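You operate a simulated robot arm through the tools that you are given. There is no shell and no other tool.

Carry out the task below with a simulated robot arm. There is one attempt and no reset: what you move stays moved.

JOB
Close the air slider, drain the trap bowl dry, open the slider again and set the regulator dial to 4.
Fine: the slider stays closed while the bowl drains; leave the other controls.

It is judged by the outcome, as a careful person would: the job done as asked, and still so three seconds after it is handed in. It fails if anything else is knocked over, pushed out of place, dropped, spilled or broken.

ROBOT AND FRAMES
A 7-joint arm with a two-finger parallel gripper, fixed in place. Base frame: the origin is at the foot of the arm, x ahead of it, y to its left, z up. Units: m, degrees, N and s.
Its first joint turns from -166.0 to 166.0 degrees. Payload 3.43 kg.
The TCP is the grasp point between the finger pads, 0.03 m short of the fingertips. In the tool frame z runs along the fingers and y along their closing line. The gripper opens to 0.094 m. The fingers are 0.028 m wide and 0.01 m thick; the gripper's body (0.05 by 0.096 m) begins 0.055 m behind the TCP.
Orientation is told as [roll, pitch, yaw] about the base's x, y, z axes, in that order, counted from this pose: with the fingers straight down and closing along the base's y, the tool's x points along the base's -x, its y along +y and its z along -z.

CONTROLS
- The arm moves only by the tool arm_command. Its argument "plan" is a list of rows, each an object of numbers (a shift or turn left out is 0, a gripper value left out holds the last): "dx", "dy", "dz": the shift along the base's x, y, z in m; "rx", "ry", "rz": the turn, a rotation vector about the base's x, y, z in degrees; "fingers": the opening, from 0 (shut) to 1 (fully open). In form: [{"dx": .., "dy": .., "dz": .., "rx": .., "ry": .., "rz": .., "fingers": ..}, ...]. A call has 1 to 20 rows; each row shifts and turns the commanded pose from where the row before left it. A row lasts 0.2 s, in which the tool goes at most 0.05 m and 8.6 degrees; a call with a longer step from one row to the next is refused whole, and so is a gripper value outside its range. A pose out of reach is approached as far as the arm can. The call stops where the force on the tool passes 60 N (or 10 N more than at its start, if that is more) or the arm is blocked; 0.2 s more then pass. The fingers move at their own pace (about 0.045 m/s each) and stop on an object; they squeeze with about 39 N. The grip force told is the motor's: it shows also when the fingers shut on nothing. Time passes only in rows, and 0.2 s behind the last, so rows that do not move let the fingers close. It gives the time, the measured TCP pose, the force on the tool (base axes), the opening and the grip force at its end, in the units of the frame above (readings bear some noise), with the torque about the TCP (base axes, N m) and any sound that the robot's microphone picked up, and new pictures: "show" is both (left out), scene, wrist or none.
- Cameras (640 x 400 px; columns grow to the right, rows downward): "scene" is fixed at [0.4111, -0.6422, 1.6708]; the picture's right is [0.88, -0.48, 0.00], its down [-0.25, -0.46, -0.85] and it looks along [0.41, 0.75, -0.52] (base axes); focal length 294 px, centre (320, 200). "wrist" rides on the gripper at [0.076, 0.014, -0.102] in the tool frame; the picture's right is [-0.18, 0.98, 0.00], its down [-0.75, -0.14, -0.64] and it looks along [-0.63, -0.12, 0.77] (tool axes); focal length 243 px, centre (320, 200). There is no depth. A picture from a camera that has moved, and an enlarged one, comes with that camera's place and axes in the base frame and with its lens. The place of the scene camera against the robot may be out by one fixed shift of up to 0.025 m in any direction.
- zoom(camera, box): a new picture of the part [left, top, right, bottom] of that camera's present view, enlarged. The clock stands still meanwhile.
- close_job(): hands the job in; it is judged then, once.

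Places have to be worked out from the pictures, the camera data and where the tool is seen. Open the gripper and draw the arm clear of the work before you hand the job in, unless the task says otherwise.

The tools are called by a JSON object that holds its "fn" and its "kwargs". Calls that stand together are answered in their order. arm_command: Moves the arm, as the interface text tells. Its arguments: {"type":"object","properties":{"plan":{"type":"array","items":{"type":"object","properties":{"dx":{"type":"number"},"dy":{"type":"number"},"dz":{"type":"number"},"rx":{"type":"number"},"ry":{"type":"number"},"rz":{"type":"number"},"fingers":{"type":"number"}}}},"show":{"type":"string","enum":["both","scene","wrist","none"]}},"required":["plan"]} The other tools are called the same way: zoom (camera, box) takes an enlarged picture of a part of a camera's view; close_job () hands the job in.

At the start:

```text
clock: 0.0
eef_pos: [0.3877, 0.3242, 1.4715]
ee_rot: [0.1, 0.1, -0.1]
contact_force: [0.5, 0.0, -0.7]
torque: [-0.02, -0.05, -0.01]
finger_gap: 0.0941
gripper_force: 0.2
```

scene: 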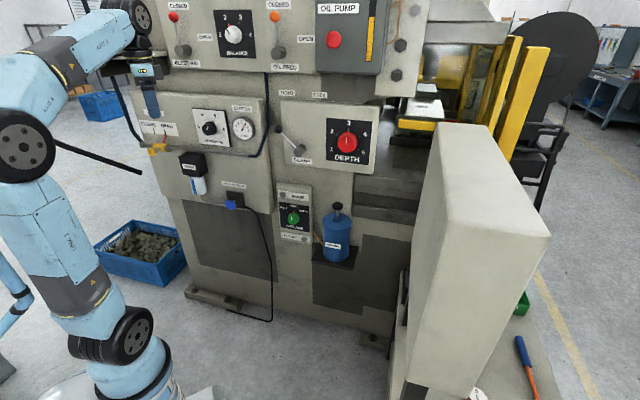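
wrist: 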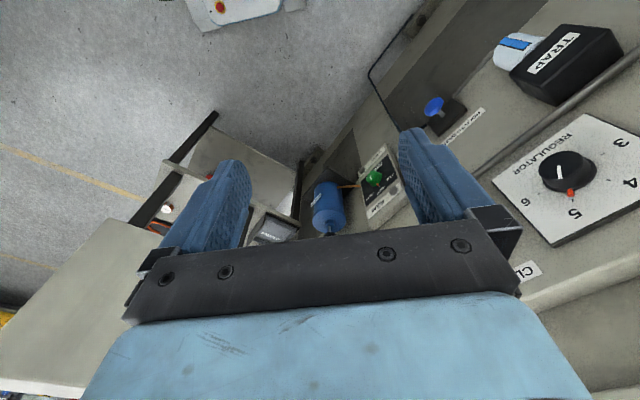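

I'll look closely at the panel area first, with the air slider, regulator dial and trap bowl on the left of the machine.

{"fn": "zoom", "kwargs": {"camera": "scene", "box": [130, 80, 290, 220]}}

{"fn": "zoom", "kwargs": {"camera": "scene", "box": [130, 100, 210, 160]}}

{"fn": "zoom", "kwargs": {"camera": "scene", "box": [160, 140, 260, 220]}}

{"fn": "zoom", "kwargs": {"camera": "wrist", "box": [400, 0, 640, 300]}}

```text
2.86 times, centred on (210, 150) of scene
camera zoom: at [0.4111, -0.6422, 1.6708], right [0.88, -0.48, 0.0], down [-0.25, -0.46, -0.85], along [0.41, 0.75, -0.52], focal length 840 px, centre (634, 343)
```

zoom: 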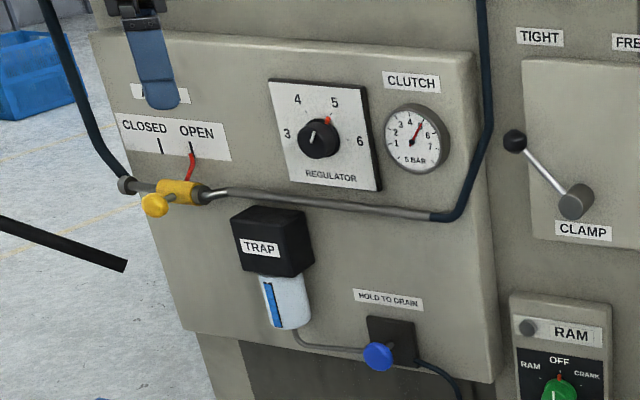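

```text
6.67 times, centred on (170, 130) of scene
camera zoom: at [0.4111, -0.6422, 1.6708], right [0.88, -0.48, 0.0], down [-0.25, -0.46, -0.85], along [0.41, 0.75, -0.52], focal length 1961 px, centre (1320, 667)
```

zoom: 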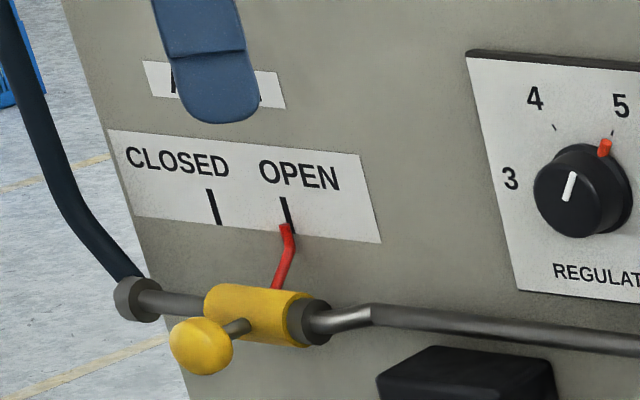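

```text
5.00 times, centred on (210, 180) of scene
camera zoom: at [0.4111, -0.6422, 1.6708], right [0.88, -0.48, 0.0], down [-0.25, -0.46, -0.85], along [0.41, 0.75, -0.52], focal length 1471 px, centre (870, 300)
```

zoom: 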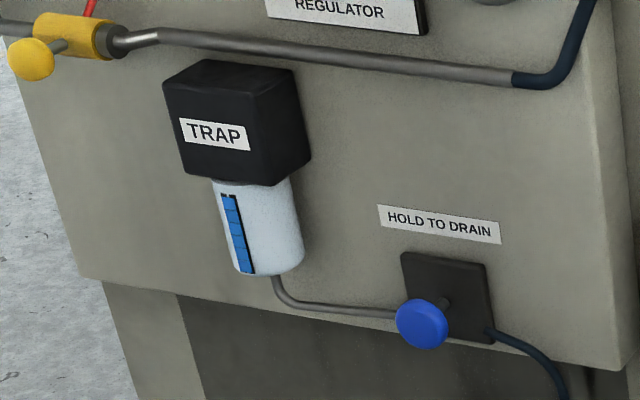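

```text
1.33 times, centred on (520, 150) of wrist
camera zoom: at [0.3111, 0.3382, 1.5731], right [0.18, 0.98, 0.0], down [0.75, -0.14, 0.64], along [0.63, -0.12, -0.77], focal length 324 px, centre (53, 267)
```

zoom: 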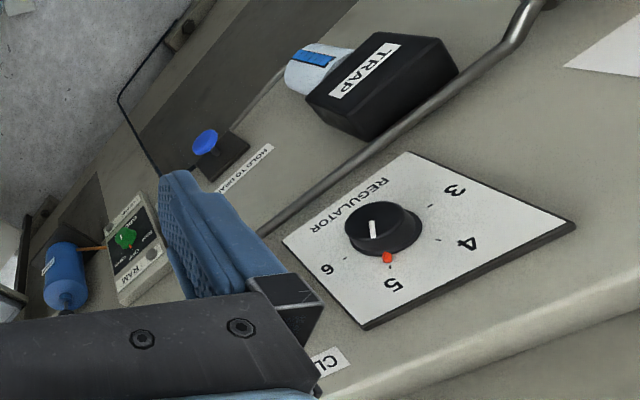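

The panel faces roughly toward the robot, with its inward normal near [0.79, 0.62, 0], and the regulator is near [0.59, 0.68, 1.24]. I'll first yaw and then pitch the tool up so it points at the panel from a safe distance, and look again.

{"fn": "arm_command", "kwargs": {"plan": [{"rz": 7.6, "dy": 0.02}, {"rz": 7.6, "dy": 0.02}, {"rz": 7.6, "dy": 0.02}, {"rz": 7.6, "dy": 0.01}, {"rz": 7.6}, {"rx": 5.04, "ry": -6.45}, {"rx": 5.04, "ry": -6.45}, {"rx": 5.04, "ry": -6.45}, {"rx": 5.04, "ry": -6.45}, {"rx": 5.04, "ry": -6.45}, {"rx": 5.04, "ry": -6.45}, {"rx": 5.04, "ry": -6.45}, {"rx": 5.04, "ry": -6.45}, {"rx": 5.04, "ry": -6.45}, {"rx": 5.04, "ry": -6.45}, {"rx": 5.04, "ry": -6.45}, {}, {}]}}

```text
clock: 3.8
eef_pos: [0.387, 0.3944, 1.4717]
ee_rot: [179.7, -89.9, -141.6]
contact_force: [0.2, 0.8, -0.1]
torque: [-0.01, 0.02, -0.02]
finger_gap: 0.0939
gripper_force: 0.1
camera wrist: at [0.297, 0.3417, 1.3951], right [-0.61, 0.77, 0.18], down [-0.42, -0.51, 0.75], along [0.68, 0.38, 0.63], focal length 243 px, centre (320, 200)
```

scene: 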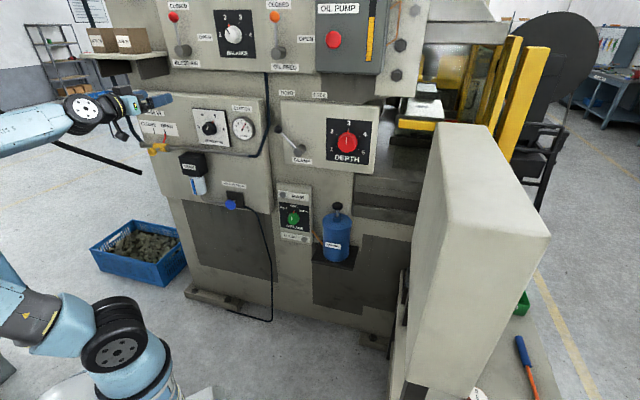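
wrist: 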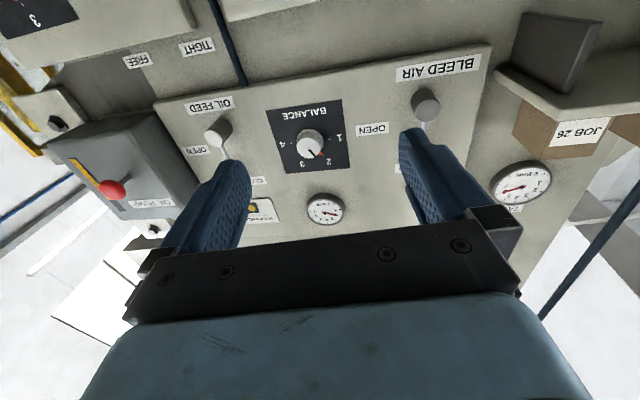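

The tool now points at the panel, and the wrist camera looks upward from below, so its picture is upside down. I'll go down in front of the air panel to see the slider, dial and trap.

{"fn": "arm_command", "kwargs": {"plan": [{"dz": -0.045}, {"dz": -0.045}, {"dz": -0.045}, {"dz": -0.045}, {"dz": -0.045}, {"dz": -0.045}, {"dz": -0.045}, {"dz": -0.045}, {}]}}

```text
clock: 5.8
eef_pos: [0.3929, 0.438, 1.1349]
ee_rot: [58.3, -85.7, -19.0]
contact_force: [-0.2, -1.3, -0.8]
torque: [0.02, 0.01, 0.0]
finger_gap: 0.094
gripper_force: 0.0
out of reach, approached as far as the arm can: row 6, 7, 8
camera wrist: at [0.2995, 0.3871, 1.0632], right [-0.61, 0.76, 0.24], down [-0.35, -0.53, 0.77], along [0.71, 0.38, 0.59], focal length 243 px, centre (320, 200)
```

scene: 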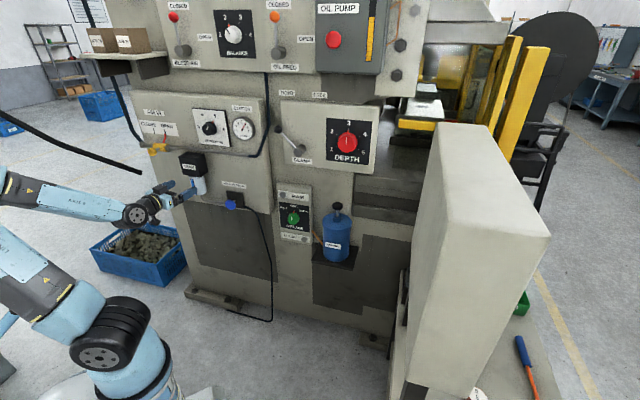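
wrist: 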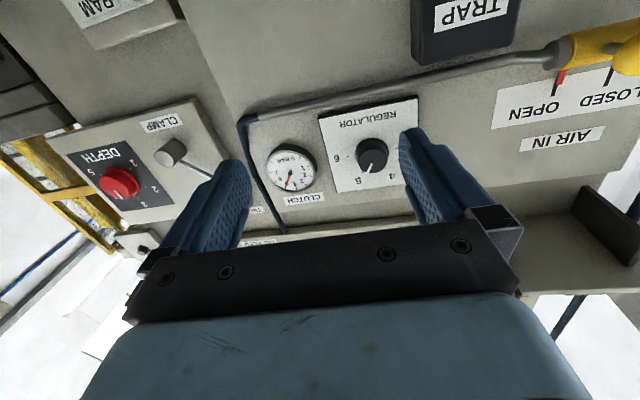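

Combining the two wrist views puts the regulator knob face near [0.565, 0.652, 1.269]. I'll zoom in to get the slider and panel details more precisely.

{"fn": "zoom", "kwargs": {"camera": "wrist", "box": [480, 0, 640, 160]}}

{"fn": "zoom", "kwargs": {"camera": "wrist", "box": [300, 80, 460, 220]}}

{"fn": "zoom", "kwargs": {"camera": "scene", "box": [130, 90, 250, 170]}}

```text
2.50 times, centred on (560, 80) of wrist
camera zoom: at [0.2995, 0.3871, 1.0632], right [-0.61, 0.76, 0.24], down [-0.35, -0.53, 0.77], along [0.71, 0.38, 0.59], focal length 606 px, centre (-280, 500)
```

zoom: 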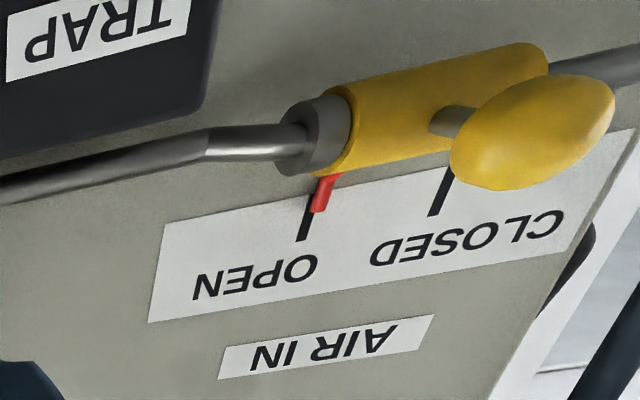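

```text
2.86 times, centred on (380, 150) of wrist
camera zoom: at [0.2995, 0.3871, 1.0632], right [-0.61, 0.76, 0.24], down [-0.35, -0.53, 0.77], along [0.71, 0.38, 0.59], focal length 693 px, centre (149, 343)
```

zoom: 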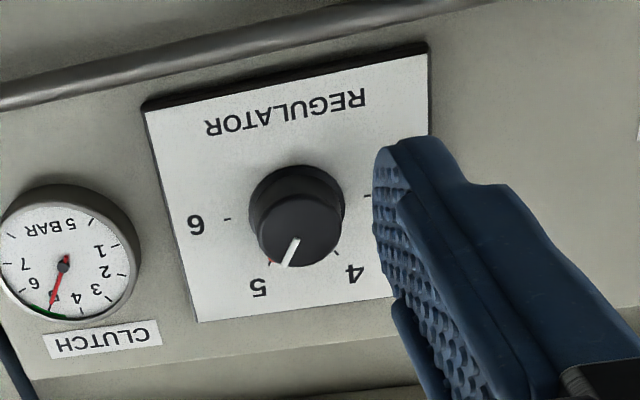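

```text
5.00 times, centred on (190, 130) of scene
camera zoom: at [0.4111, -0.6422, 1.6708], right [0.88, -0.48, 0.0], down [-0.25, -0.46, -0.85], along [0.41, 0.75, -0.52], focal length 1471 px, centre (970, 550)
```

zoom: 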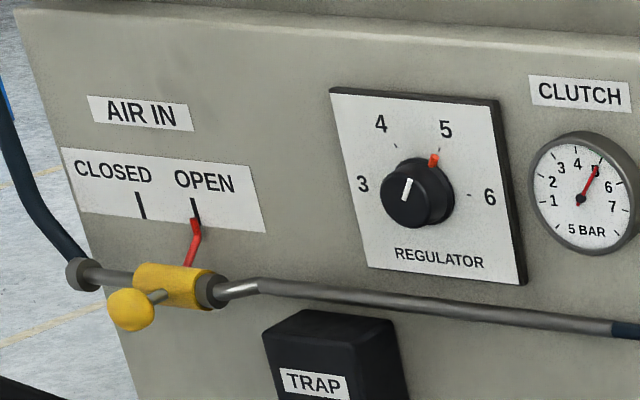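

The slider's yellow knob is near [0.324, 0.794, 1.165]. The open and closed ticks are about 0.07 m apart along the panel direction [0.62, -0.79, 0]. I'll move sideways in front of the slider, staying clear of the panel.

{"fn": "arm_command", "kwargs": {"plan": [{"dx": -0.018, "dy": 0.035, "dz": 0.007}, {"dx": -0.018, "dy": 0.035, "dz": 0.007}, {"dx": -0.018, "dy": 0.035, "dz": 0.007}, {"dx": -0.018, "dy": 0.035, "dz": 0.007}, {"dx": -0.018, "dy": 0.035, "dz": 0.007}, {"dx": -0.018, "dy": 0.035, "dz": 0.007}, {"dx": -0.018, "dy": 0.035, "dz": 0.007}, {}, {}]}}

```text
clock: 6.4
eef_pos: [0.3926, 0.4341, 1.1027]
ee_rot: [33.7, -77.6, 1.0]
contact_force: [-0.6, 0.9, -0.8]
torque: [0.03, -0.03, -0.01]
finger_gap: 0.094
gripper_force: 0.0
stopped in row 2: the arm was blocked; the commanded pose is now the measured one
camera wrist: at [0.2863, 0.3871, 1.0472], right [-0.51, 0.81, 0.3], down [-0.28, -0.48, 0.83], along [0.82, 0.34, 0.47], focal length 243 px, centre (320, 200)
```

scene: 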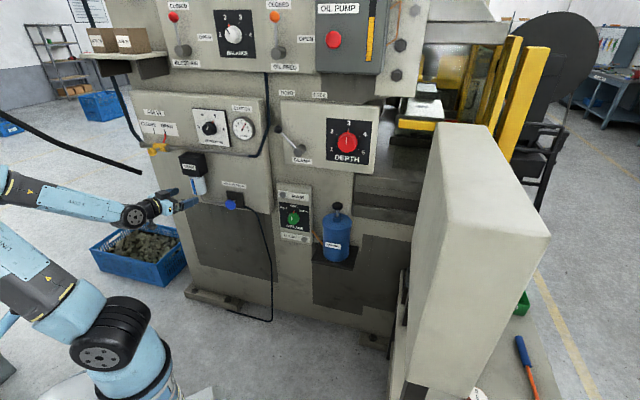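
wrist: 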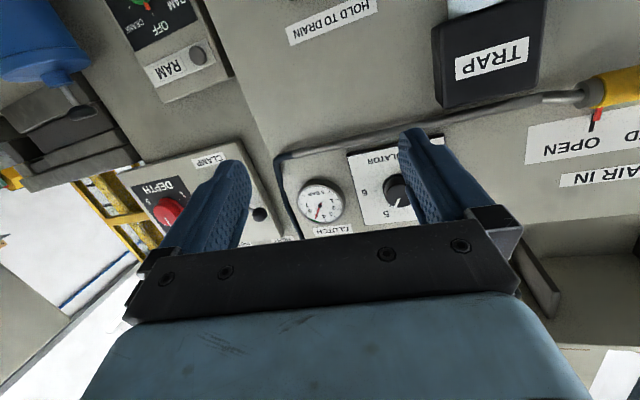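

The arm was blocked because the pose was folded too tightly near the base; nothing was touched. I'll move up and outward while straightening the tool, then go sideways.

{"fn": "arm_command", "kwargs": {"plan": [{"dx": 0.01, "dy": 0.015, "dz": 0.03}, {"dx": 0.01, "dy": 0.02, "dz": 0.03}, {"dx": 0.01, "dy": 0.02, "dz": 0.02, "ry": -4, "rz": 1.1}, {"dx": 0.0, "dy": 0.02, "dz": 0.02, "ry": -4, "rz": 1.1}, {"dx": -0.01, "dy": 0.02, "ry": -4, "rz": 1.1}, {}, {}]}}

```text
clock: 8.0
eef_pos: [0.3943, 0.5375, 1.2062]
ee_rot: [62.2, -83.9, -20.0]
contact_force: [0.0, -0.3, -0.1]
torque: [-0.01, 0.0, -0.01]
finger_gap: 0.0938
gripper_force: 0.0
camera wrist: at [0.3007, 0.4816, 1.1349], right [-0.64, 0.72, 0.28], down [-0.31, -0.56, 0.77], along [0.71, 0.4, 0.58], focal length 243 px, centre (320, 200)
```

scene: 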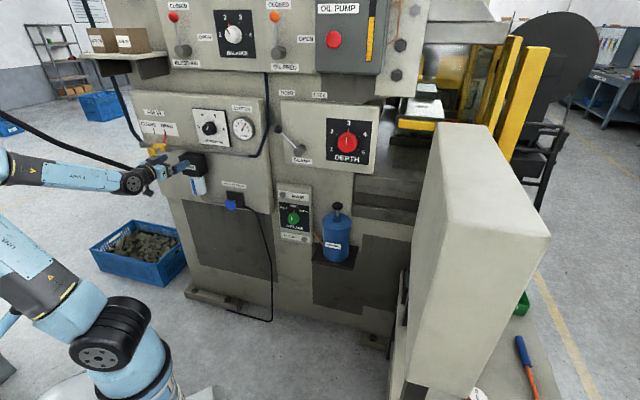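
wrist: 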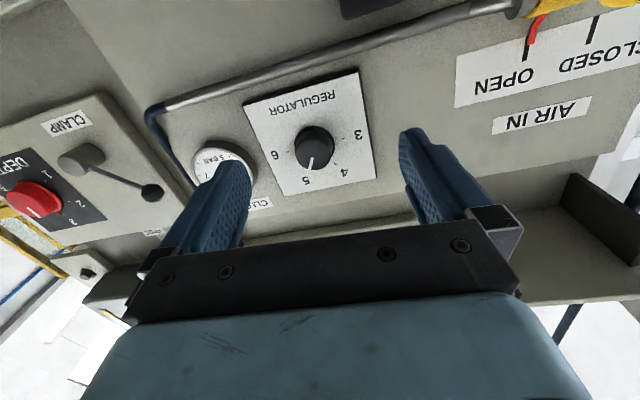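

The tool is now well placed, with the slider to the right in the picture. I'll zoom in on the edges to fix the panel angle precisely.

{"fn": "zoom", "kwargs": {"camera": "wrist", "box": [400, 0, 640, 150]}}

{"fn": "zoom", "kwargs": {"camera": "wrist", "box": [140, 50, 400, 212]}}

```text
2.67 times, centred on (520, 75) of wrist
camera zoom: at [0.3007, 0.4816, 1.1349], right [-0.64, 0.72, 0.28], down [-0.31, -0.56, 0.77], along [0.71, 0.4, 0.58], focal length 647 px, centre (-213, 533)
```

zoom: 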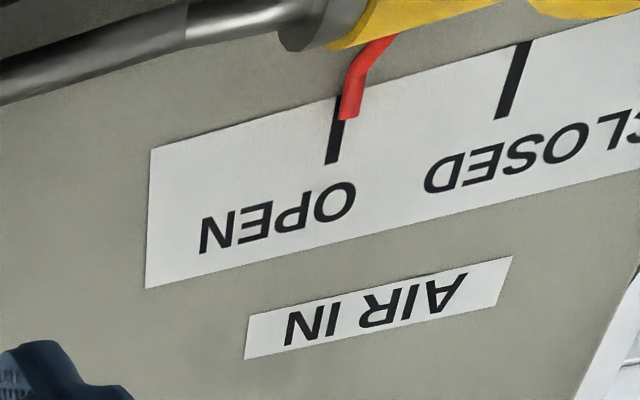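

```text
2.46 times, centred on (270, 131) of wrist
camera zoom: at [0.3007, 0.4816, 1.1349], right [-0.64, 0.72, 0.28], down [-0.31, -0.56, 0.77], along [0.71, 0.4, 0.58], focal length 597 px, centre (443, 370)
```

zoom: 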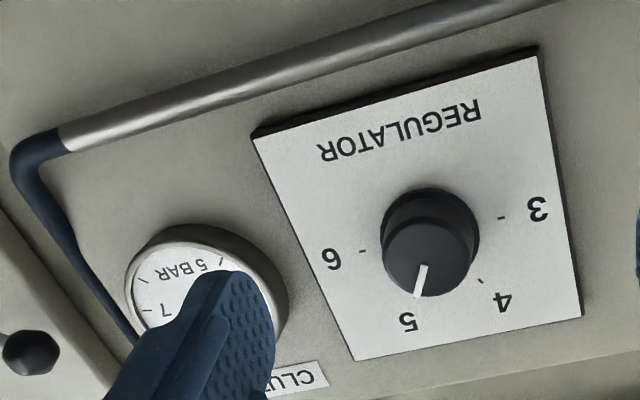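

Three independent edges put the panel direction at about -44°, so the inward normal is about [0.695, 0.719, 0]. I'll align the tool with it and move to about 0.12 m in front of the slider knob.

{"fn": "arm_command", "kwargs": {"plan": [{"dx": -0.0255, "dy": 0.0284, "dz": -0.004, "rx": -0.35, "ry": -0.97, "rz": 0.65}, {"dx": -0.0255, "dy": 0.0284, "dz": -0.004, "rx": -0.35, "ry": -0.97, "rz": 0.65}, {"dx": -0.0255, "dy": 0.0284, "dz": -0.004, "rx": -0.35, "ry": -0.97, "rz": 0.65}, {"dx": -0.0255, "dy": 0.0284, "dz": -0.009, "rx": -0.35, "ry": -0.97, "rz": 0.65}, {"dx": -0.0255, "dy": 0.0284, "dz": -0.01, "rx": -0.35, "ry": -0.97, "rz": 0.65}, {"dx": -0.0255, "dy": 0.0284, "dz": -0.01, "rx": -0.35, "ry": -0.97, "rz": 0.65}, {}, {}]}}

```text
clock: 8.4
eef_pos: [0.3878, 0.5488, 1.2056]
ee_rot: [63.6, -80.3, -21.3]
contact_force: [0.7, 0.2, 0.6]
torque: [0.0, -0.01, 0.0]
finger_gap: 0.0939
gripper_force: 0.1
stopped in row 2: the arm was blocked; the commanded pose is now the measured one
camera wrist: at [0.2918, 0.4947, 1.139], right [-0.62, 0.71, 0.33], down [-0.26, -0.58, 0.77], along [0.74, 0.39, 0.55], focal length 243 px, centre (320, 200)
```

scene: 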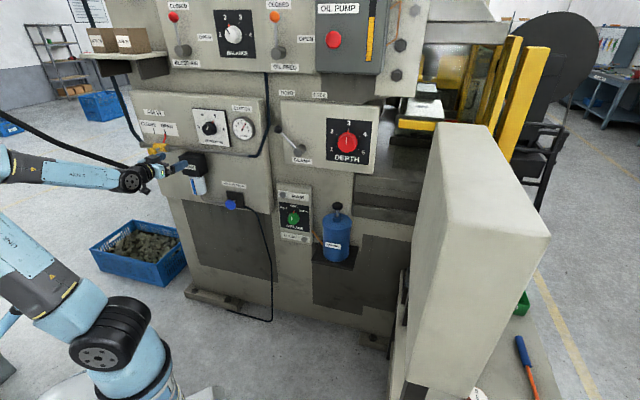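
wrist: 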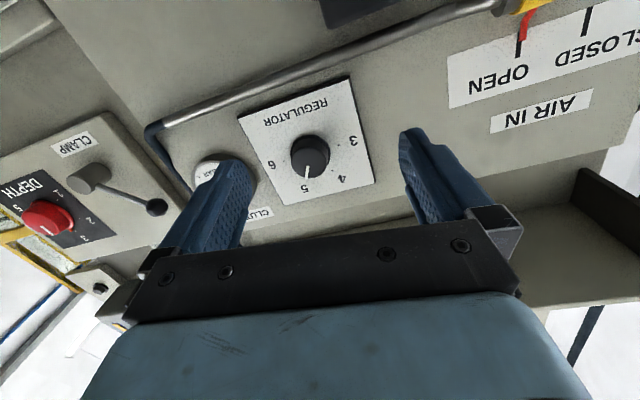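

Blocked by a joint limit again; the force readings show no contact. The arm was more comfortable higher up, so I'll raise it, restore the alignment there and then go sideways.

{"fn": "arm_command", "kwargs": {"plan": [{"dz": 0.035}, {"dz": 0.035}, {"dz": 0.035}, {"dz": 0.02, "rx": -1.1, "ry": -3.0, "rz": 1.2}, {"dz": 0.01, "rx": -1.1, "ry": -3.0, "rz": 1.2}, {"rx": -1.1, "ry": -3.0, "rz": 1.2}, {}, {}]}}

```text
clock: 10.2
eef_pos: [0.3891, 0.5498, 1.3408]
ee_rot: [73.5, -89.9, -27.6]
contact_force: [0.2, 0.1, -0.3]
torque: [-0.01, 0.03, 0.0]
finger_gap: 0.0941
gripper_force: 0.1
camera wrist: at [0.3069, 0.486, 1.2649], right [-0.71, 0.68, 0.19], down [-0.34, -0.56, 0.75], along [0.62, 0.47, 0.63], focal length 243 px, centre (320, 200)
```

scene: 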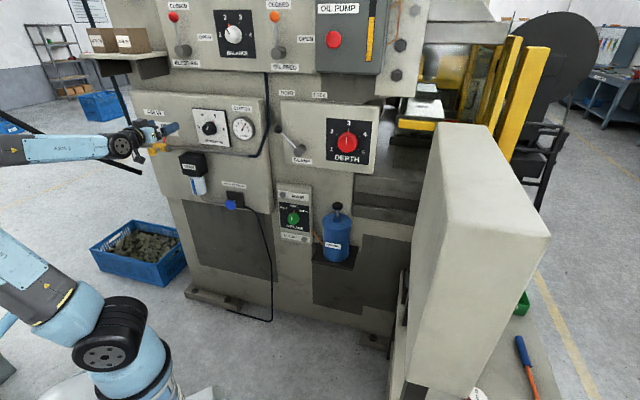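
wrist: 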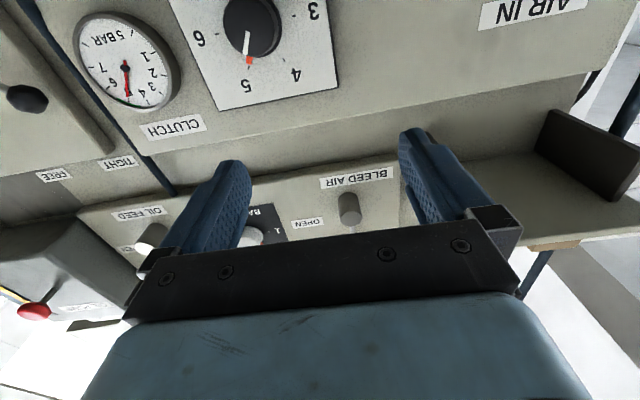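

The orientation is now exact. I'll go sideways at this height and then look.

{"fn": "arm_command", "kwargs": {"plan": [{"dx": -0.03, "dy": 0.033}, {"dx": -0.03, "dy": 0.033}, {"dx": -0.03, "dy": 0.033}, {"dx": -0.03, "dy": 0.033}, {"dx": -0.027, "dy": 0.028}, {}, {}]}}

```text
clock: 10.9
eef_pos: [0.4032, 0.5863, 1.3552]
ee_rot: [69.6, -79.2, -26.0]
contact_force: [0.6, 0.6, -0.2]
torque: [0.0, 0.01, -0.03]
finger_gap: 0.0941
gripper_force: 0.0
stopped in row 3: the arm was blocked; the commanded pose is now the measured one
camera wrist: at [0.3074, 0.5321, 1.2883], right [-0.63, 0.69, 0.35], down [-0.24, -0.61, 0.76], along [0.74, 0.4, 0.55], focal length 243 px, centre (320, 200)
```

scene: 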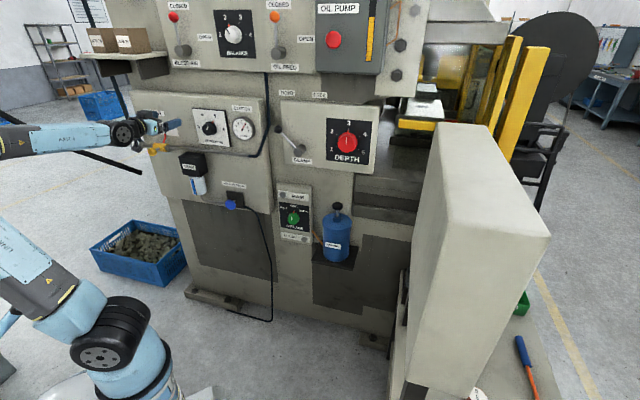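
wrist: 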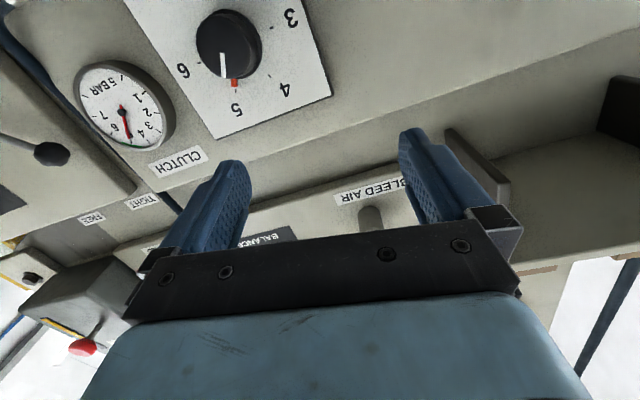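

The blocks are happening as the wrist comes in close to the arm's own folded links. I'll inspect the arm's posture in the scene picture before choosing a better configuration.

{"fn": "zoom", "kwargs": {"camera": "scene", "box": [0, 80, 240, 400]}}

{"fn": "zoom", "kwargs": {"camera": "scene", "box": [0, 90, 200, 215]}}

```text
1.25 times, centred on (120, 240) of scene
camera zoom: at [0.4111, -0.6422, 1.6708], right [0.88, -0.48, 0.0], down [-0.25, -0.46, -0.85], along [0.41, 0.75, -0.52], focal length 368 px, centre (570, 150)
```

zoom: 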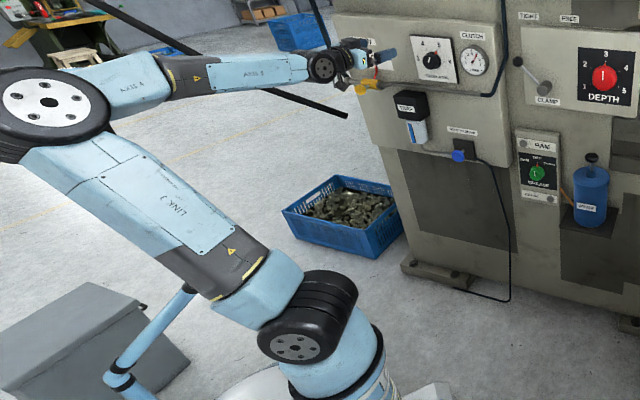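

```text
3.20 times, centred on (100, 152) of scene
camera zoom: at [0.4111, -0.6422, 1.6708], right [0.88, -0.48, 0.0], down [-0.25, -0.46, -0.85], along [0.41, 0.75, -0.52], focal length 941 px, centre (1024, 352)
```

zoom: 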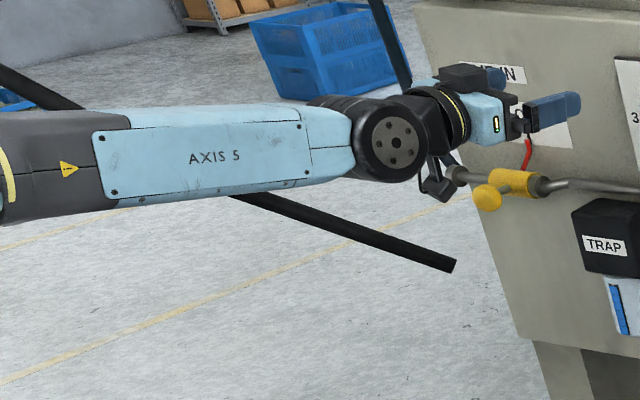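

The zoom can look past the frame edge, so I'll use it to see the arm's base and elbow.

{"fn": "zoom", "kwargs": {"camera": "scene", "box": [0, 380, 300, 400]}}

{"fn": "zoom", "kwargs": {"camera": "scene", "box": [0, 0, 60, 400]}}

```text
2.13 times, centred on (150, 390) of scene
camera zoom: at [0.4111, -0.6422, 1.6708], right [0.88, -0.48, 0.0], down [-0.25, -0.46, -0.85], along [0.41, 0.75, -0.52], focal length 627 px, centre (683, -205)
```

zoom: 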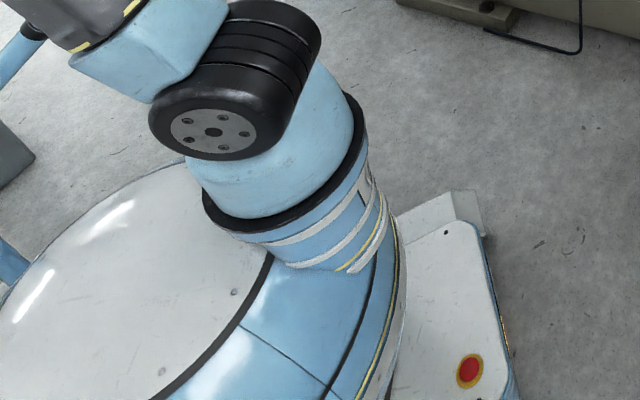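

```text
1.00 times, centred on (30, 200) of scene (not enlarged: the box is as wide or as high as the picture)
camera zoom: at [0.4111, -0.6422, 1.6708], right [0.88, -0.48, 0.0], down [-0.25, -0.46, -0.85], along [0.41, 0.75, -0.52], focal length 294 px, centre (610, 200)
```

zoom: 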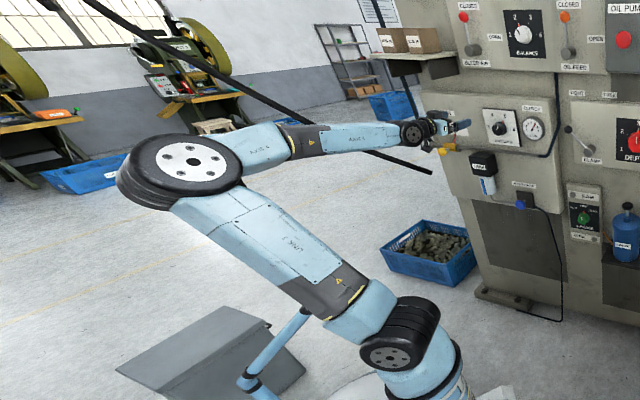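

The forearm and hand are nearly in line here, which is why the wrist keeps hitting its limit. I'll fold the tool back down about the wrist, then swing it in from the side with the fingers closing vertically, which suits this arm better.

{"fn": "arm_command", "kwargs": {"plan": [{"dx": -0.003, "dy": -0.003, "dz": -0.02, "rx": -5.64, "ry": 5.46}, {"dx": -0.006, "dy": -0.006, "dz": -0.02, "rx": -5.64, "ry": 5.46}, {"dx": -0.009, "dy": -0.01, "dz": -0.02, "rx": -5.64, "ry": 5.46}, {"dx": -0.012, "dy": -0.013, "dz": -0.018, "rx": -5.64, "ry": 5.46}, {"dx": -0.015, "dy": -0.015, "dz": -0.015, "rx": -5.64, "ry": 5.46}, {"dx": -0.018, "dy": -0.018, "dz": -0.013, "rx": -5.64, "ry": 5.46}, {"dx": -0.019, "dy": -0.02, "dz": -0.01, "rx": -5.64, "ry": 5.46}, {"dx": -0.021, "dy": -0.022, "dz": -0.006, "rx": -5.64, "ry": 5.46}, {"dx": -0.022, "dy": -0.023, "dz": -0.001, "rx": -5.64, "ry": 5.46}, {"dx": -0.023, "dy": -0.024, "dz": 0.003, "rx": -5.64, "ry": 5.46}, {"dx": -0.023, "dy": -0.024, "dz": 0.007, "rx": -5.64, "ry": 5.46}, {}, {}]}}

{"fn": "zoom", "kwargs": {"camera": "scene", "box": [0, 0, 60, 400]}}

```text
clock: 13.7
eef_pos: [0.2261, 0.4114, 1.2379]
ee_rot: [-1.8, -0.4, 36.2]
contact_force: [0.2, 0.0, 0.1]
torque: [0.0, 0.03, 0.0]
finger_gap: 0.0943
gripper_force: 0.1
camera wrist: at [0.1536, 0.3794, 1.3398], right [-0.43, 0.9, -0.03], down [0.68, 0.34, 0.65], along [0.6, 0.26, -0.76], focal length 243 px, centre (320, 200)
```

scene: 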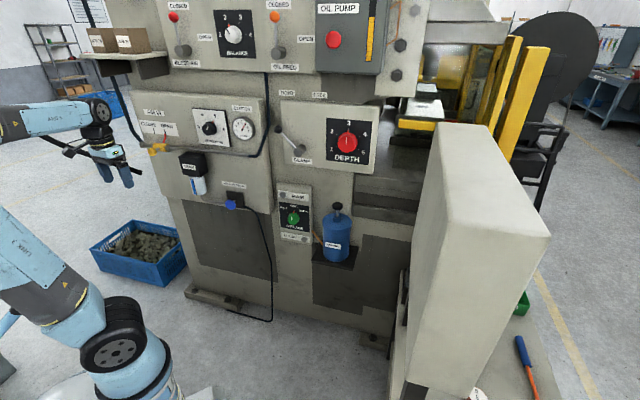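
wrist: 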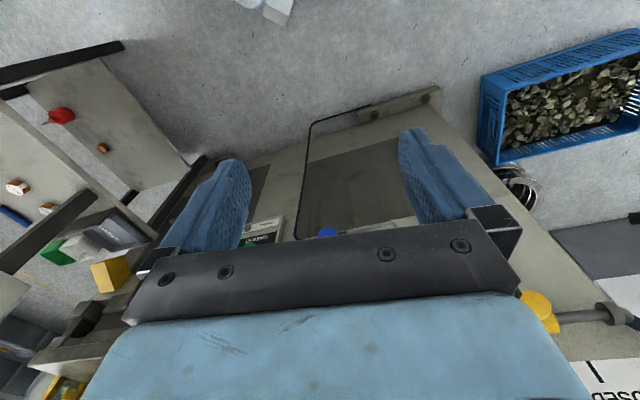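

```text
1.00 times, centred on (30, 200) of scene (not enlarged: the box is as wide or as high as the picture)
camera zoom: at [0.4111, -0.6422, 1.6708], right [0.88, -0.48, 0.0], down [-0.25, -0.46, -0.85], along [0.41, 0.75, -0.52], focal length 294 px, centre (610, 200)
```

zoom: 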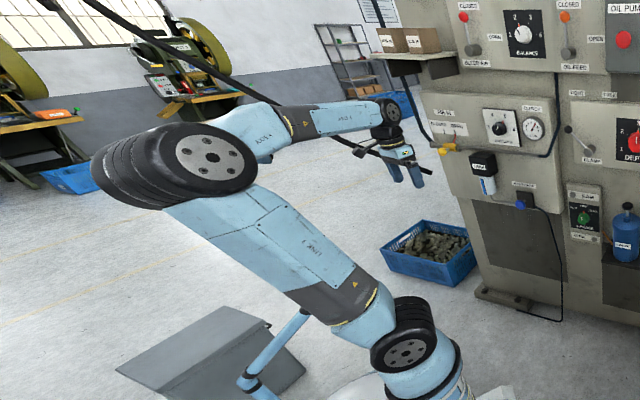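

The tool is folded down cleanly with the wrist at about [0.24, 0.41, 1.45]. Now I'll swing the hand sideways about the forearm so the tool points toward the base's right, keeping the wrist in place.

{"fn": "arm_command", "kwargs": {"plan": [{"dx": 0.0176, "dy": -0.0242, "dz": 0.0021, "rx": -6.62, "ry": -4.81}, {"dx": 0.0172, "dy": -0.0237, "dz": 0.0064, "rx": -6.62, "ry": -4.81}, {"dx": 0.0165, "dy": -0.0227, "dz": 0.0105, "rx": -6.62, "ry": -4.81}, {"dx": 0.0155, "dy": -0.0213, "dz": 0.0143, "rx": -6.62, "ry": -4.81}, {"dx": 0.0141, "dy": -0.0194, "dz": 0.018, "rx": -6.62, "ry": -4.81}, {"dx": 0.0125, "dy": -0.0171, "dz": 0.0212, "rx": -6.62, "ry": -4.81}, {"dx": 0.0106, "dy": -0.0146, "dz": 0.024, "rx": -6.62, "ry": -4.81}, {"dx": 0.0084, "dy": -0.0116, "dz": 0.0263, "rx": -6.62, "ry": -4.81}, {"dx": 0.0062, "dy": -0.0085, "dz": 0.0281, "rx": -6.62, "ry": -4.81}, {"dx": 0.0038, "dy": -0.0052, "dz": 0.0293, "rx": -6.62, "ry": -4.81}, {"dx": 0.0012, "dy": -0.0017, "dz": 0.0299, "rx": -6.62, "ry": -4.81}, {}, {}]}}

{"fn": "zoom", "kwargs": {"camera": "scene", "box": [0, 0, 60, 400]}}

```text
clock: 16.5
eef_pos: [0.362, 0.2354, 1.4497]
ee_rot: [-90.9, 0.6, 35.7]
contact_force: [0.7, -0.4, 0.6]
torque: [-0.03, 0.01, -0.02]
finger_gap: 0.094
gripper_force: 0.0
camera wrist: at [0.2399, 0.2733, 1.4345], right [0.15, 0.09, -0.98], down [0.24, 0.96, 0.12], along [0.96, -0.25, 0.12], focal length 243 px, centre (320, 200)
```

scene: 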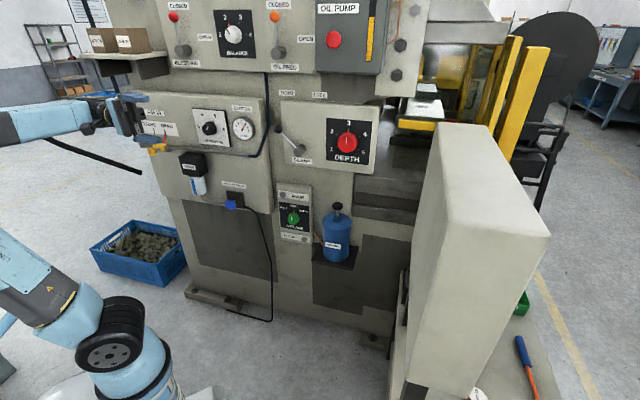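
wrist: 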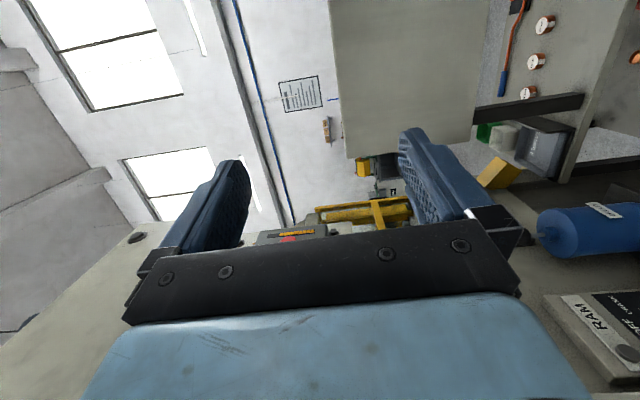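

```text
1.00 times, centred on (30, 200) of scene (not enlarged: the box is as wide or as high as the picture)
camera zoom: at [0.4111, -0.6422, 1.6708], right [0.88, -0.48, 0.0], down [-0.25, -0.46, -0.85], along [0.41, 0.75, -0.52], focal length 294 px, centre (610, 200)
```

zoom: 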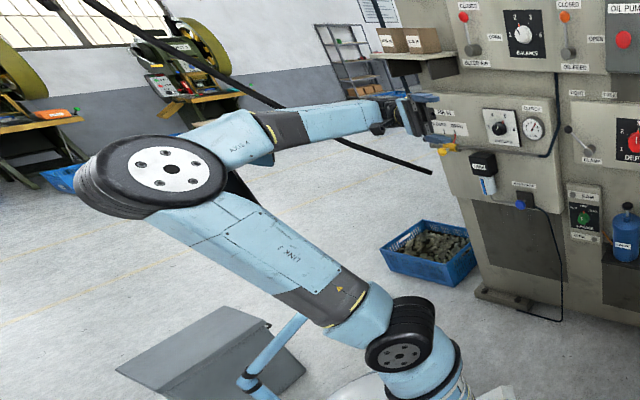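

The hand now points sideways with a good fold. Next I'll move the wrist over and down to the slider side, keeping this orientation.

{"fn": "arm_command", "kwargs": {"plan": [{"dx": -0.022, "dy": 0.024, "dz": -0.03}, {"dx": -0.022, "dy": 0.024, "dz": -0.03}, {"dx": -0.022, "dy": 0.024, "dz": -0.03}, {"dx": -0.022, "dy": 0.024, "dz": -0.03}, {"dx": -0.022, "dy": 0.024, "dz": -0.03}, {"dx": -0.022, "dy": 0.024, "dz": -0.03}, {}, {}]}}

{"fn": "zoom", "kwargs": {"camera": "scene", "box": [0, 0, 60, 400]}}

```text
clock: 17.3
eef_pos: [0.3675, 0.2711, 1.362]
ee_rot: [-82.4, 6.1, 34.2]
contact_force: [-0.1, 0.6, -0.5]
torque: [-0.02, -0.02, -0.04]
finger_gap: 0.094
gripper_force: 0.2
stopped in row 3: the arm was blocked; the commanded pose is now the measured one
camera wrist: at [0.2474, 0.3141, 1.3685], right [-0.01, 0.15, -0.99], down [0.29, 0.95, 0.14], along [0.96, -0.29, -0.05], focal length 243 px, centre (320, 200)
```

scene: 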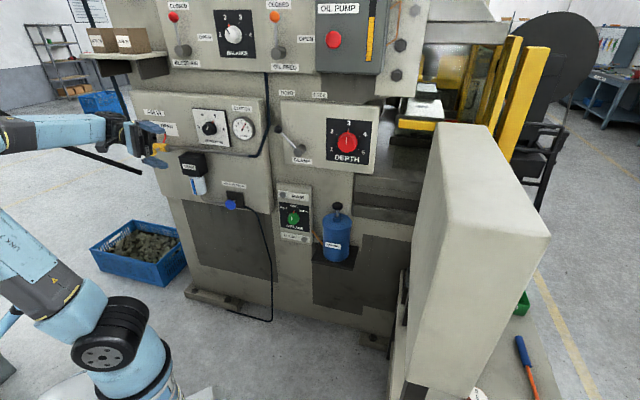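
wrist: 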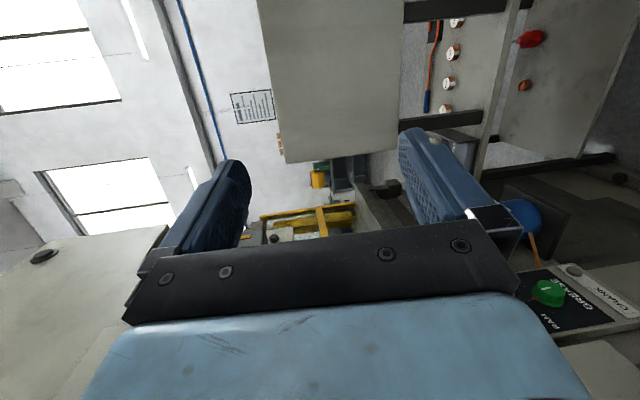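

```text
1.00 times, centred on (30, 200) of scene (not enlarged: the box is as wide or as high as the picture)
camera zoom: at [0.4111, -0.6422, 1.6708], right [0.88, -0.48, 0.0], down [-0.25, -0.46, -0.85], along [0.41, 0.75, -0.52], focal length 294 px, centre (610, 200)
```

zoom: 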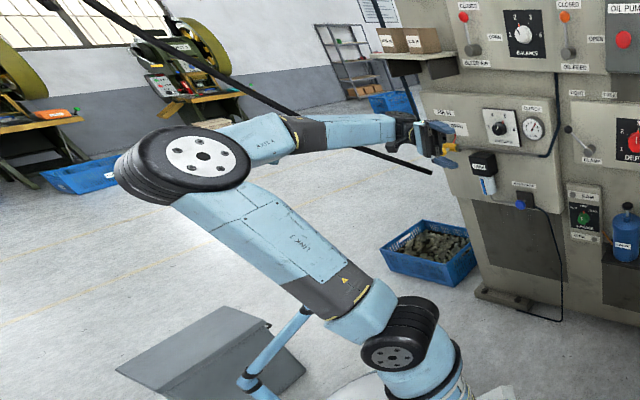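

Blocked again, in the same sideways direction. I'll look closely at the arm's shoulder and elbow to see which joint is limiting.

{"fn": "zoom", "kwargs": {"camera": "scene", "box": [0, 250, 160, 400]}}

{"fn": "zoom", "kwargs": {"camera": "scene", "box": [0, 100, 20, 300]}}

{"fn": "zoom", "kwargs": {"camera": "scene", "box": [0, 398, 640, 400]}}

```text
2.67 times, centred on (80, 325) of scene
camera zoom: at [0.4111, -0.6422, 1.6708], right [0.88, -0.48, 0.0], down [-0.25, -0.46, -0.85], along [0.41, 0.75, -0.52], focal length 784 px, centre (960, -133)
```

zoom: 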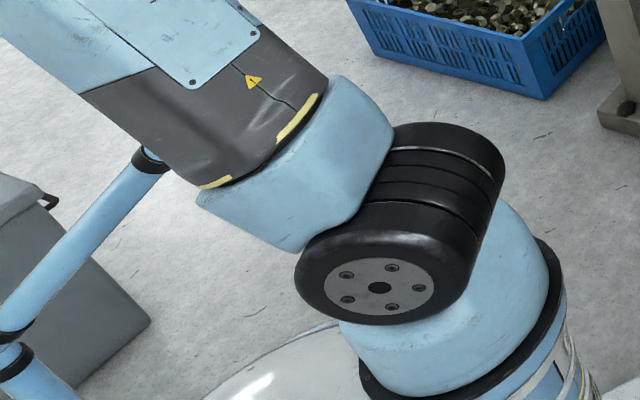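

```text
2.00 times, centred on (10, 200) of scene
camera zoom: at [0.4111, -0.6422, 1.6708], right [0.88, -0.48, 0.0], down [-0.25, -0.46, -0.85], along [0.41, 0.75, -0.52], focal length 588 px, centre (940, 200)
```

zoom: 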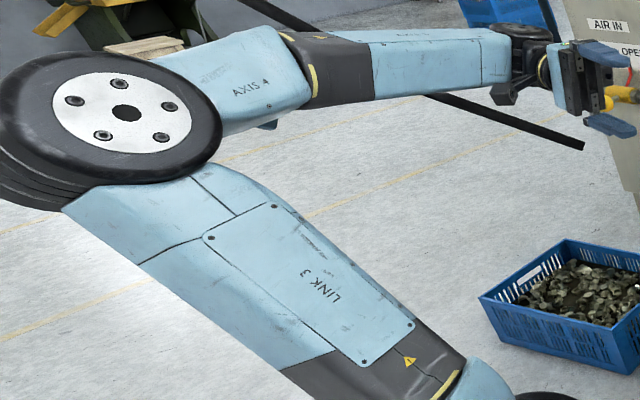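

```text
1.00 times, centred on (320, 399) of scene (not enlarged: the box is as wide or as high as the picture)
camera zoom: at [0.4111, -0.6422, 1.6708], right [0.88, -0.48, 0.0], down [-0.25, -0.46, -0.85], along [0.41, 0.75, -0.52], focal length 294 px, centre (320, 1)
```

zoom: 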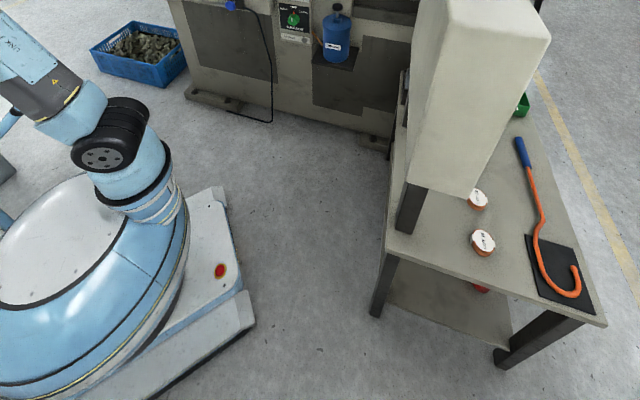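

The hand is folded near its wrist limit relative to the forearm. I'll level the tool and yaw it back toward the panel, which opens the wrist, keeping the wrist where it is.

{"fn": "arm_command", "kwargs": {"plan": [{"dx": 0.015, "dy": 0.011, "dz": 0.0135, "rx": -1.4, "ry": -4.6, "rz": 5}, {"dx": 0.014, "dy": 0.012, "dz": 0.0135, "rx": -1.4, "ry": -4.6, "rz": 5}, {"dx": 0.0195, "dy": 0.022, "rz": 8}, {"dx": 0.0165, "dy": 0.024, "rz": 8}, {"dx": 0.013, "dy": 0.0263, "rz": 8}, {"dx": 0.009, "dy": 0.028, "rz": 8}, {}]}}

{"fn": "zoom", "kwargs": {"camera": "scene", "box": [0, 0, 60, 400]}}

```text
clock: 18.9
eef_pos: [0.4536, 0.3937, 1.3852]
ee_rot: [-90.2, 0.4, 76.1]
contact_force: [-0.4, -0.5, 0.6]
torque: [-0.03, -0.01, 0.01]
finger_gap: 0.0936
gripper_force: 0.0
camera wrist: at [0.3362, 0.3449, 1.3716], right [0.04, 0.17, -0.98], down [-0.44, 0.89, 0.13], along [0.9, 0.43, 0.11], focal length 243 px, centre (320, 200)
```

scene: 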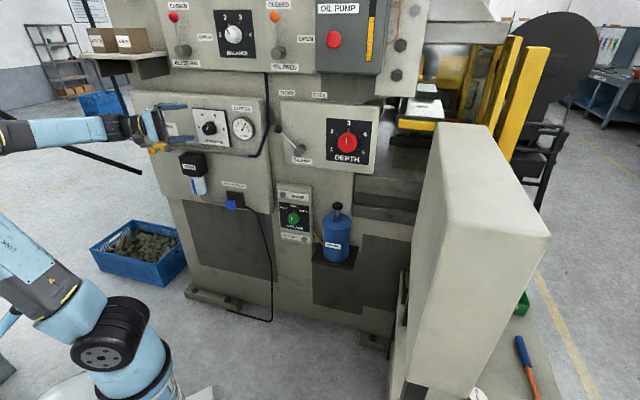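
wrist: 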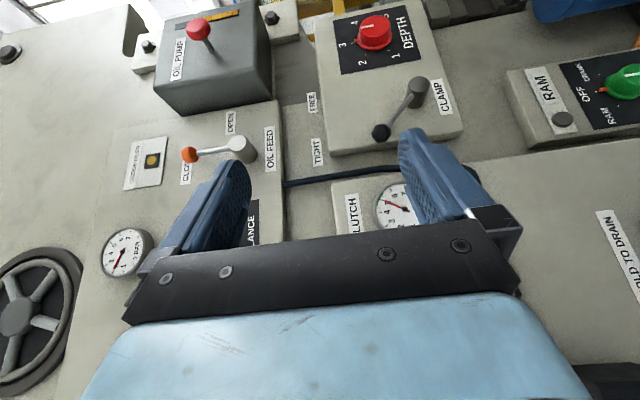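

```text
1.00 times, centred on (30, 200) of scene (not enlarged: the box is as wide or as high as the picture)
camera zoom: at [0.4111, -0.6422, 1.6708], right [0.88, -0.48, 0.0], down [-0.25, -0.46, -0.85], along [0.41, 0.75, -0.52], focal length 294 px, centre (610, 200)
```

zoom: 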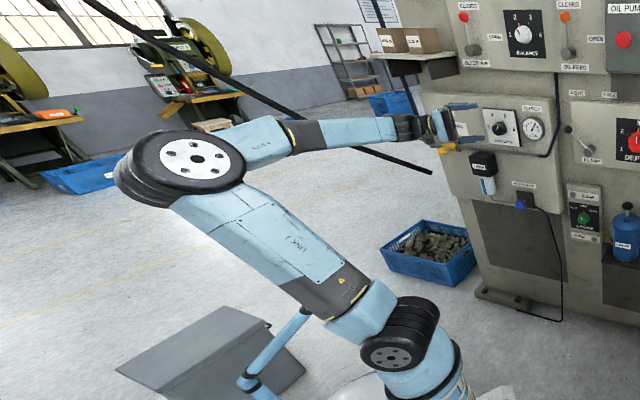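

The pose is exact again. Now I'll move the wrist around toward the slider while yawing the tool to face the panel squarely.

{"fn": "arm_command", "kwargs": {"plan": [{"dx": -0.0114, "dy": 0.0327, "dz": -0.0189, "rz": 6}, {"dx": -0.0137, "dy": 0.033, "dz": -0.0189, "rz": 6}, {"dx": -0.016, "dy": 0.033, "dz": -0.0189, "rz": 6}, {"dx": -0.0183, "dy": 0.033, "dz": -0.0189, "rz": 6}, {"dx": -0.0205, "dy": 0.0325, "dz": -0.0189, "rz": 6}, {"dx": -0.0228, "dy": 0.0319, "dz": -0.0189, "rz": 6}, {"dx": -0.0249, "dy": 0.031, "dz": -0.0189, "rz": 6}, {"dx": -0.0269, "dy": 0.0299, "dz": -0.0189, "rz": 6}, {"dx": -0.0288, "dy": 0.0287, "dz": -0.0189, "rz": 6}, {"dx": -0.0306, "dy": 0.0272, "dz": -0.0189, "rz": 6}, {}, {}]}}

{"fn": "zoom", "kwargs": {"camera": "scene", "box": [0, 0, 60, 400]}}

```text
clock: 19.8
eef_pos: [0.4695, 0.469, 1.3247]
ee_rot: [-82.9, -4.8, 93.6]
contact_force: [-0.6, 0.4, -0.6]
torque: [-0.03, 0.0, -0.07]
finger_gap: 0.0941
gripper_force: 0.1
stopped in row 4: the arm was blocked; the commanded pose is now the measured one
camera wrist: at [0.3706, 0.3865, 1.3164], right [-0.14, 0.26, -0.96], down [-0.66, 0.69, 0.28], along [0.73, 0.67, 0.07], focal length 243 px, centre (320, 200)
```

scene: 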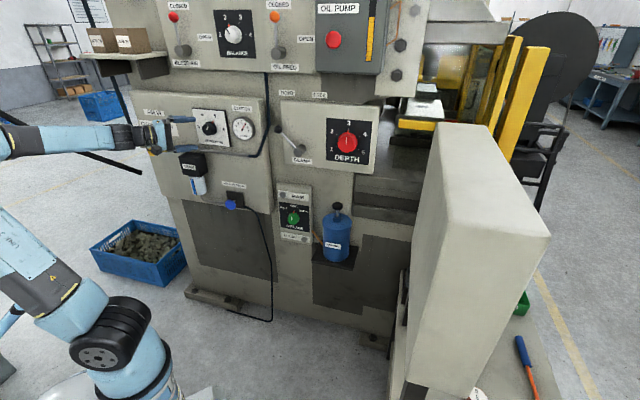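
wrist: 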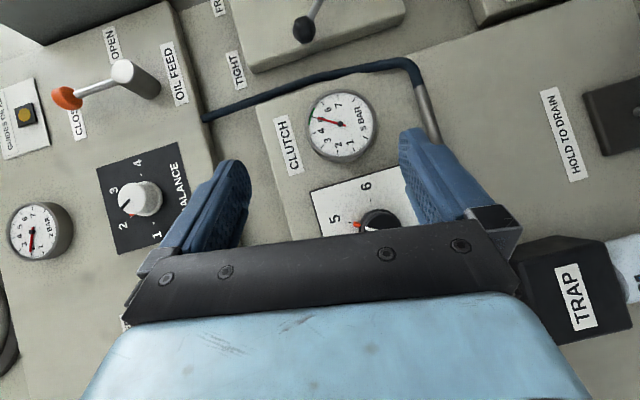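

```text
1.00 times, centred on (30, 200) of scene (not enlarged: the box is as wide or as high as the picture)
camera zoom: at [0.4111, -0.6422, 1.6708], right [0.88, -0.48, 0.0], down [-0.25, -0.46, -0.85], along [0.41, 0.75, -0.52], focal length 294 px, centre (610, 200)
```

zoom: 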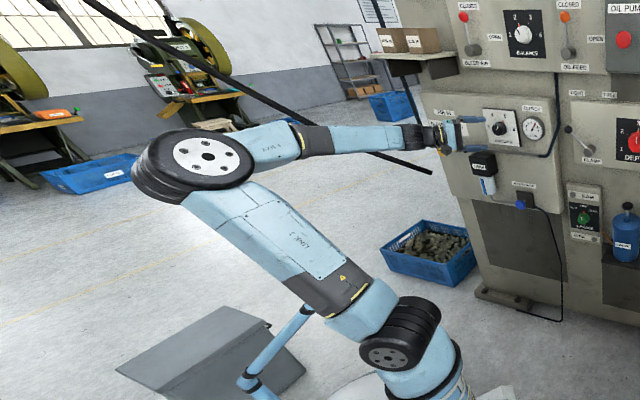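

The wrist stops at the same azimuth whatever the hand does, so the limiting joint is at the shoulder. The shoulder housing shows the arm swivelled with its elbow out to the left. I'll re-posture by folding the tool down and extending the arm to the right over open space, then swing back with the elbow behind.

{"fn": "arm_command", "kwargs": {"plan": [{"dx": 0.0119, "dy": -0.023, "dz": -0.009, "rx": -0.5, "ry": 7.53}, {"dx": 0.0083, "dy": -0.023, "dz": -0.0084, "rx": -0.5, "ry": 7.53}, {"dx": 0.005, "dy": -0.023, "dz": -0.0068, "rx": -0.5, "ry": 7.53}, {"dx": 0.0017, "dy": -0.023, "dz": -0.0052, "rx": -0.5, "ry": 7.53}, {"dx": -0.001, "dy": -0.023, "dz": -0.0027, "rx": -0.5, "ry": 7.53}, {"dx": -0.0039, "dy": -0.023, "dz": -0.0005, "rx": -0.5, "ry": 7.53}, {"dx": -0.0058, "dy": -0.023, "dz": 0.0027, "rx": -0.5, "ry": 7.53}, {"dx": -0.008, "dy": -0.023, "dz": 0.0056, "rx": -0.5, "ry": 7.53}, {"dx": -0.0089, "dy": -0.023, "dz": 0.0091, "rx": -0.5, "ry": 7.53}, {"dx": -0.0103, "dy": -0.023, "dz": 0.0126, "rx": -0.5, "ry": 7.53}, {"dx": -0.0104, "dy": -0.023, "dz": 0.0162, "rx": -0.5, "ry": 7.53}, {}, {}]}}

{"fn": "zoom", "kwargs": {"camera": "scene", "box": [0, 0, 60, 400]}}

```text
clock: 22.6
eef_pos: [0.4447, 0.2177, 1.3382]
ee_rot: [-0.2, -0.7, 89.3]
contact_force: [0.0, 0.3, 0.1]
torque: [-0.03, -0.02, 0.01]
finger_gap: 0.0936
gripper_force: 0.1
camera wrist: at [0.4283, 0.1408, 1.4397], right [-0.98, 0.2, 0.0], down [0.15, 0.74, 0.65], along [0.13, 0.64, -0.76], focal length 243 px, centre (320, 200)
```

scene: 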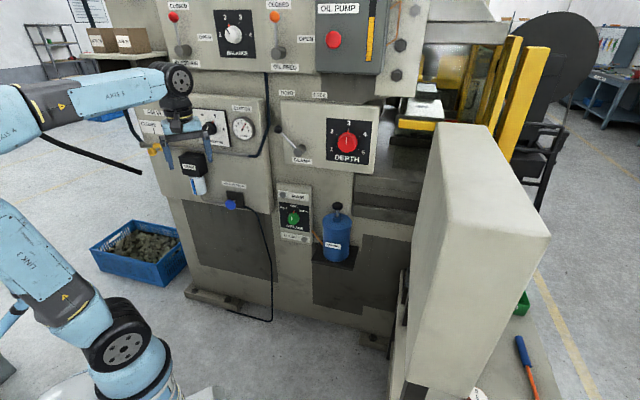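
wrist: 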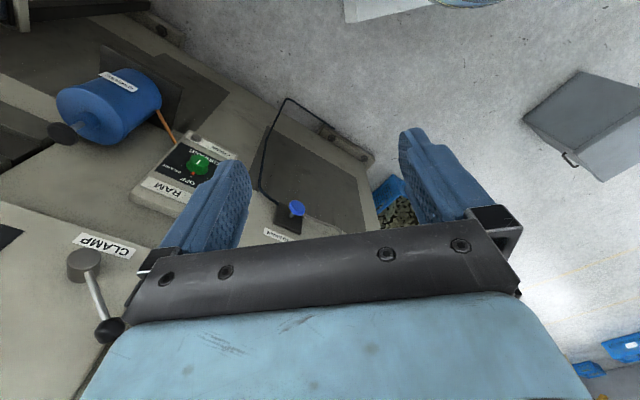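

```text
1.00 times, centred on (30, 200) of scene (not enlarged: the box is as wide or as high as the picture)
camera zoom: at [0.4111, -0.6422, 1.6708], right [0.88, -0.48, 0.0], down [-0.25, -0.46, -0.85], along [0.41, 0.75, -0.52], focal length 294 px, centre (610, 200)
```

zoom: 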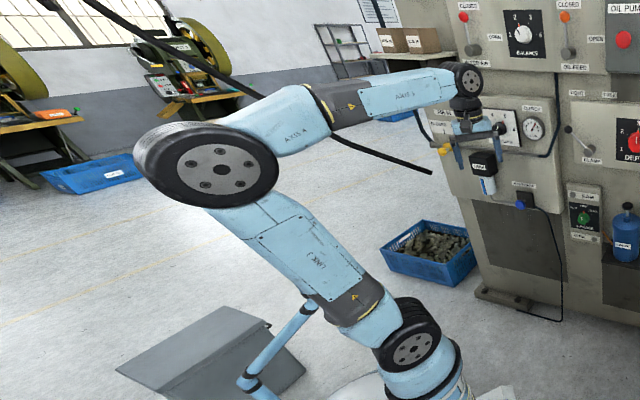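

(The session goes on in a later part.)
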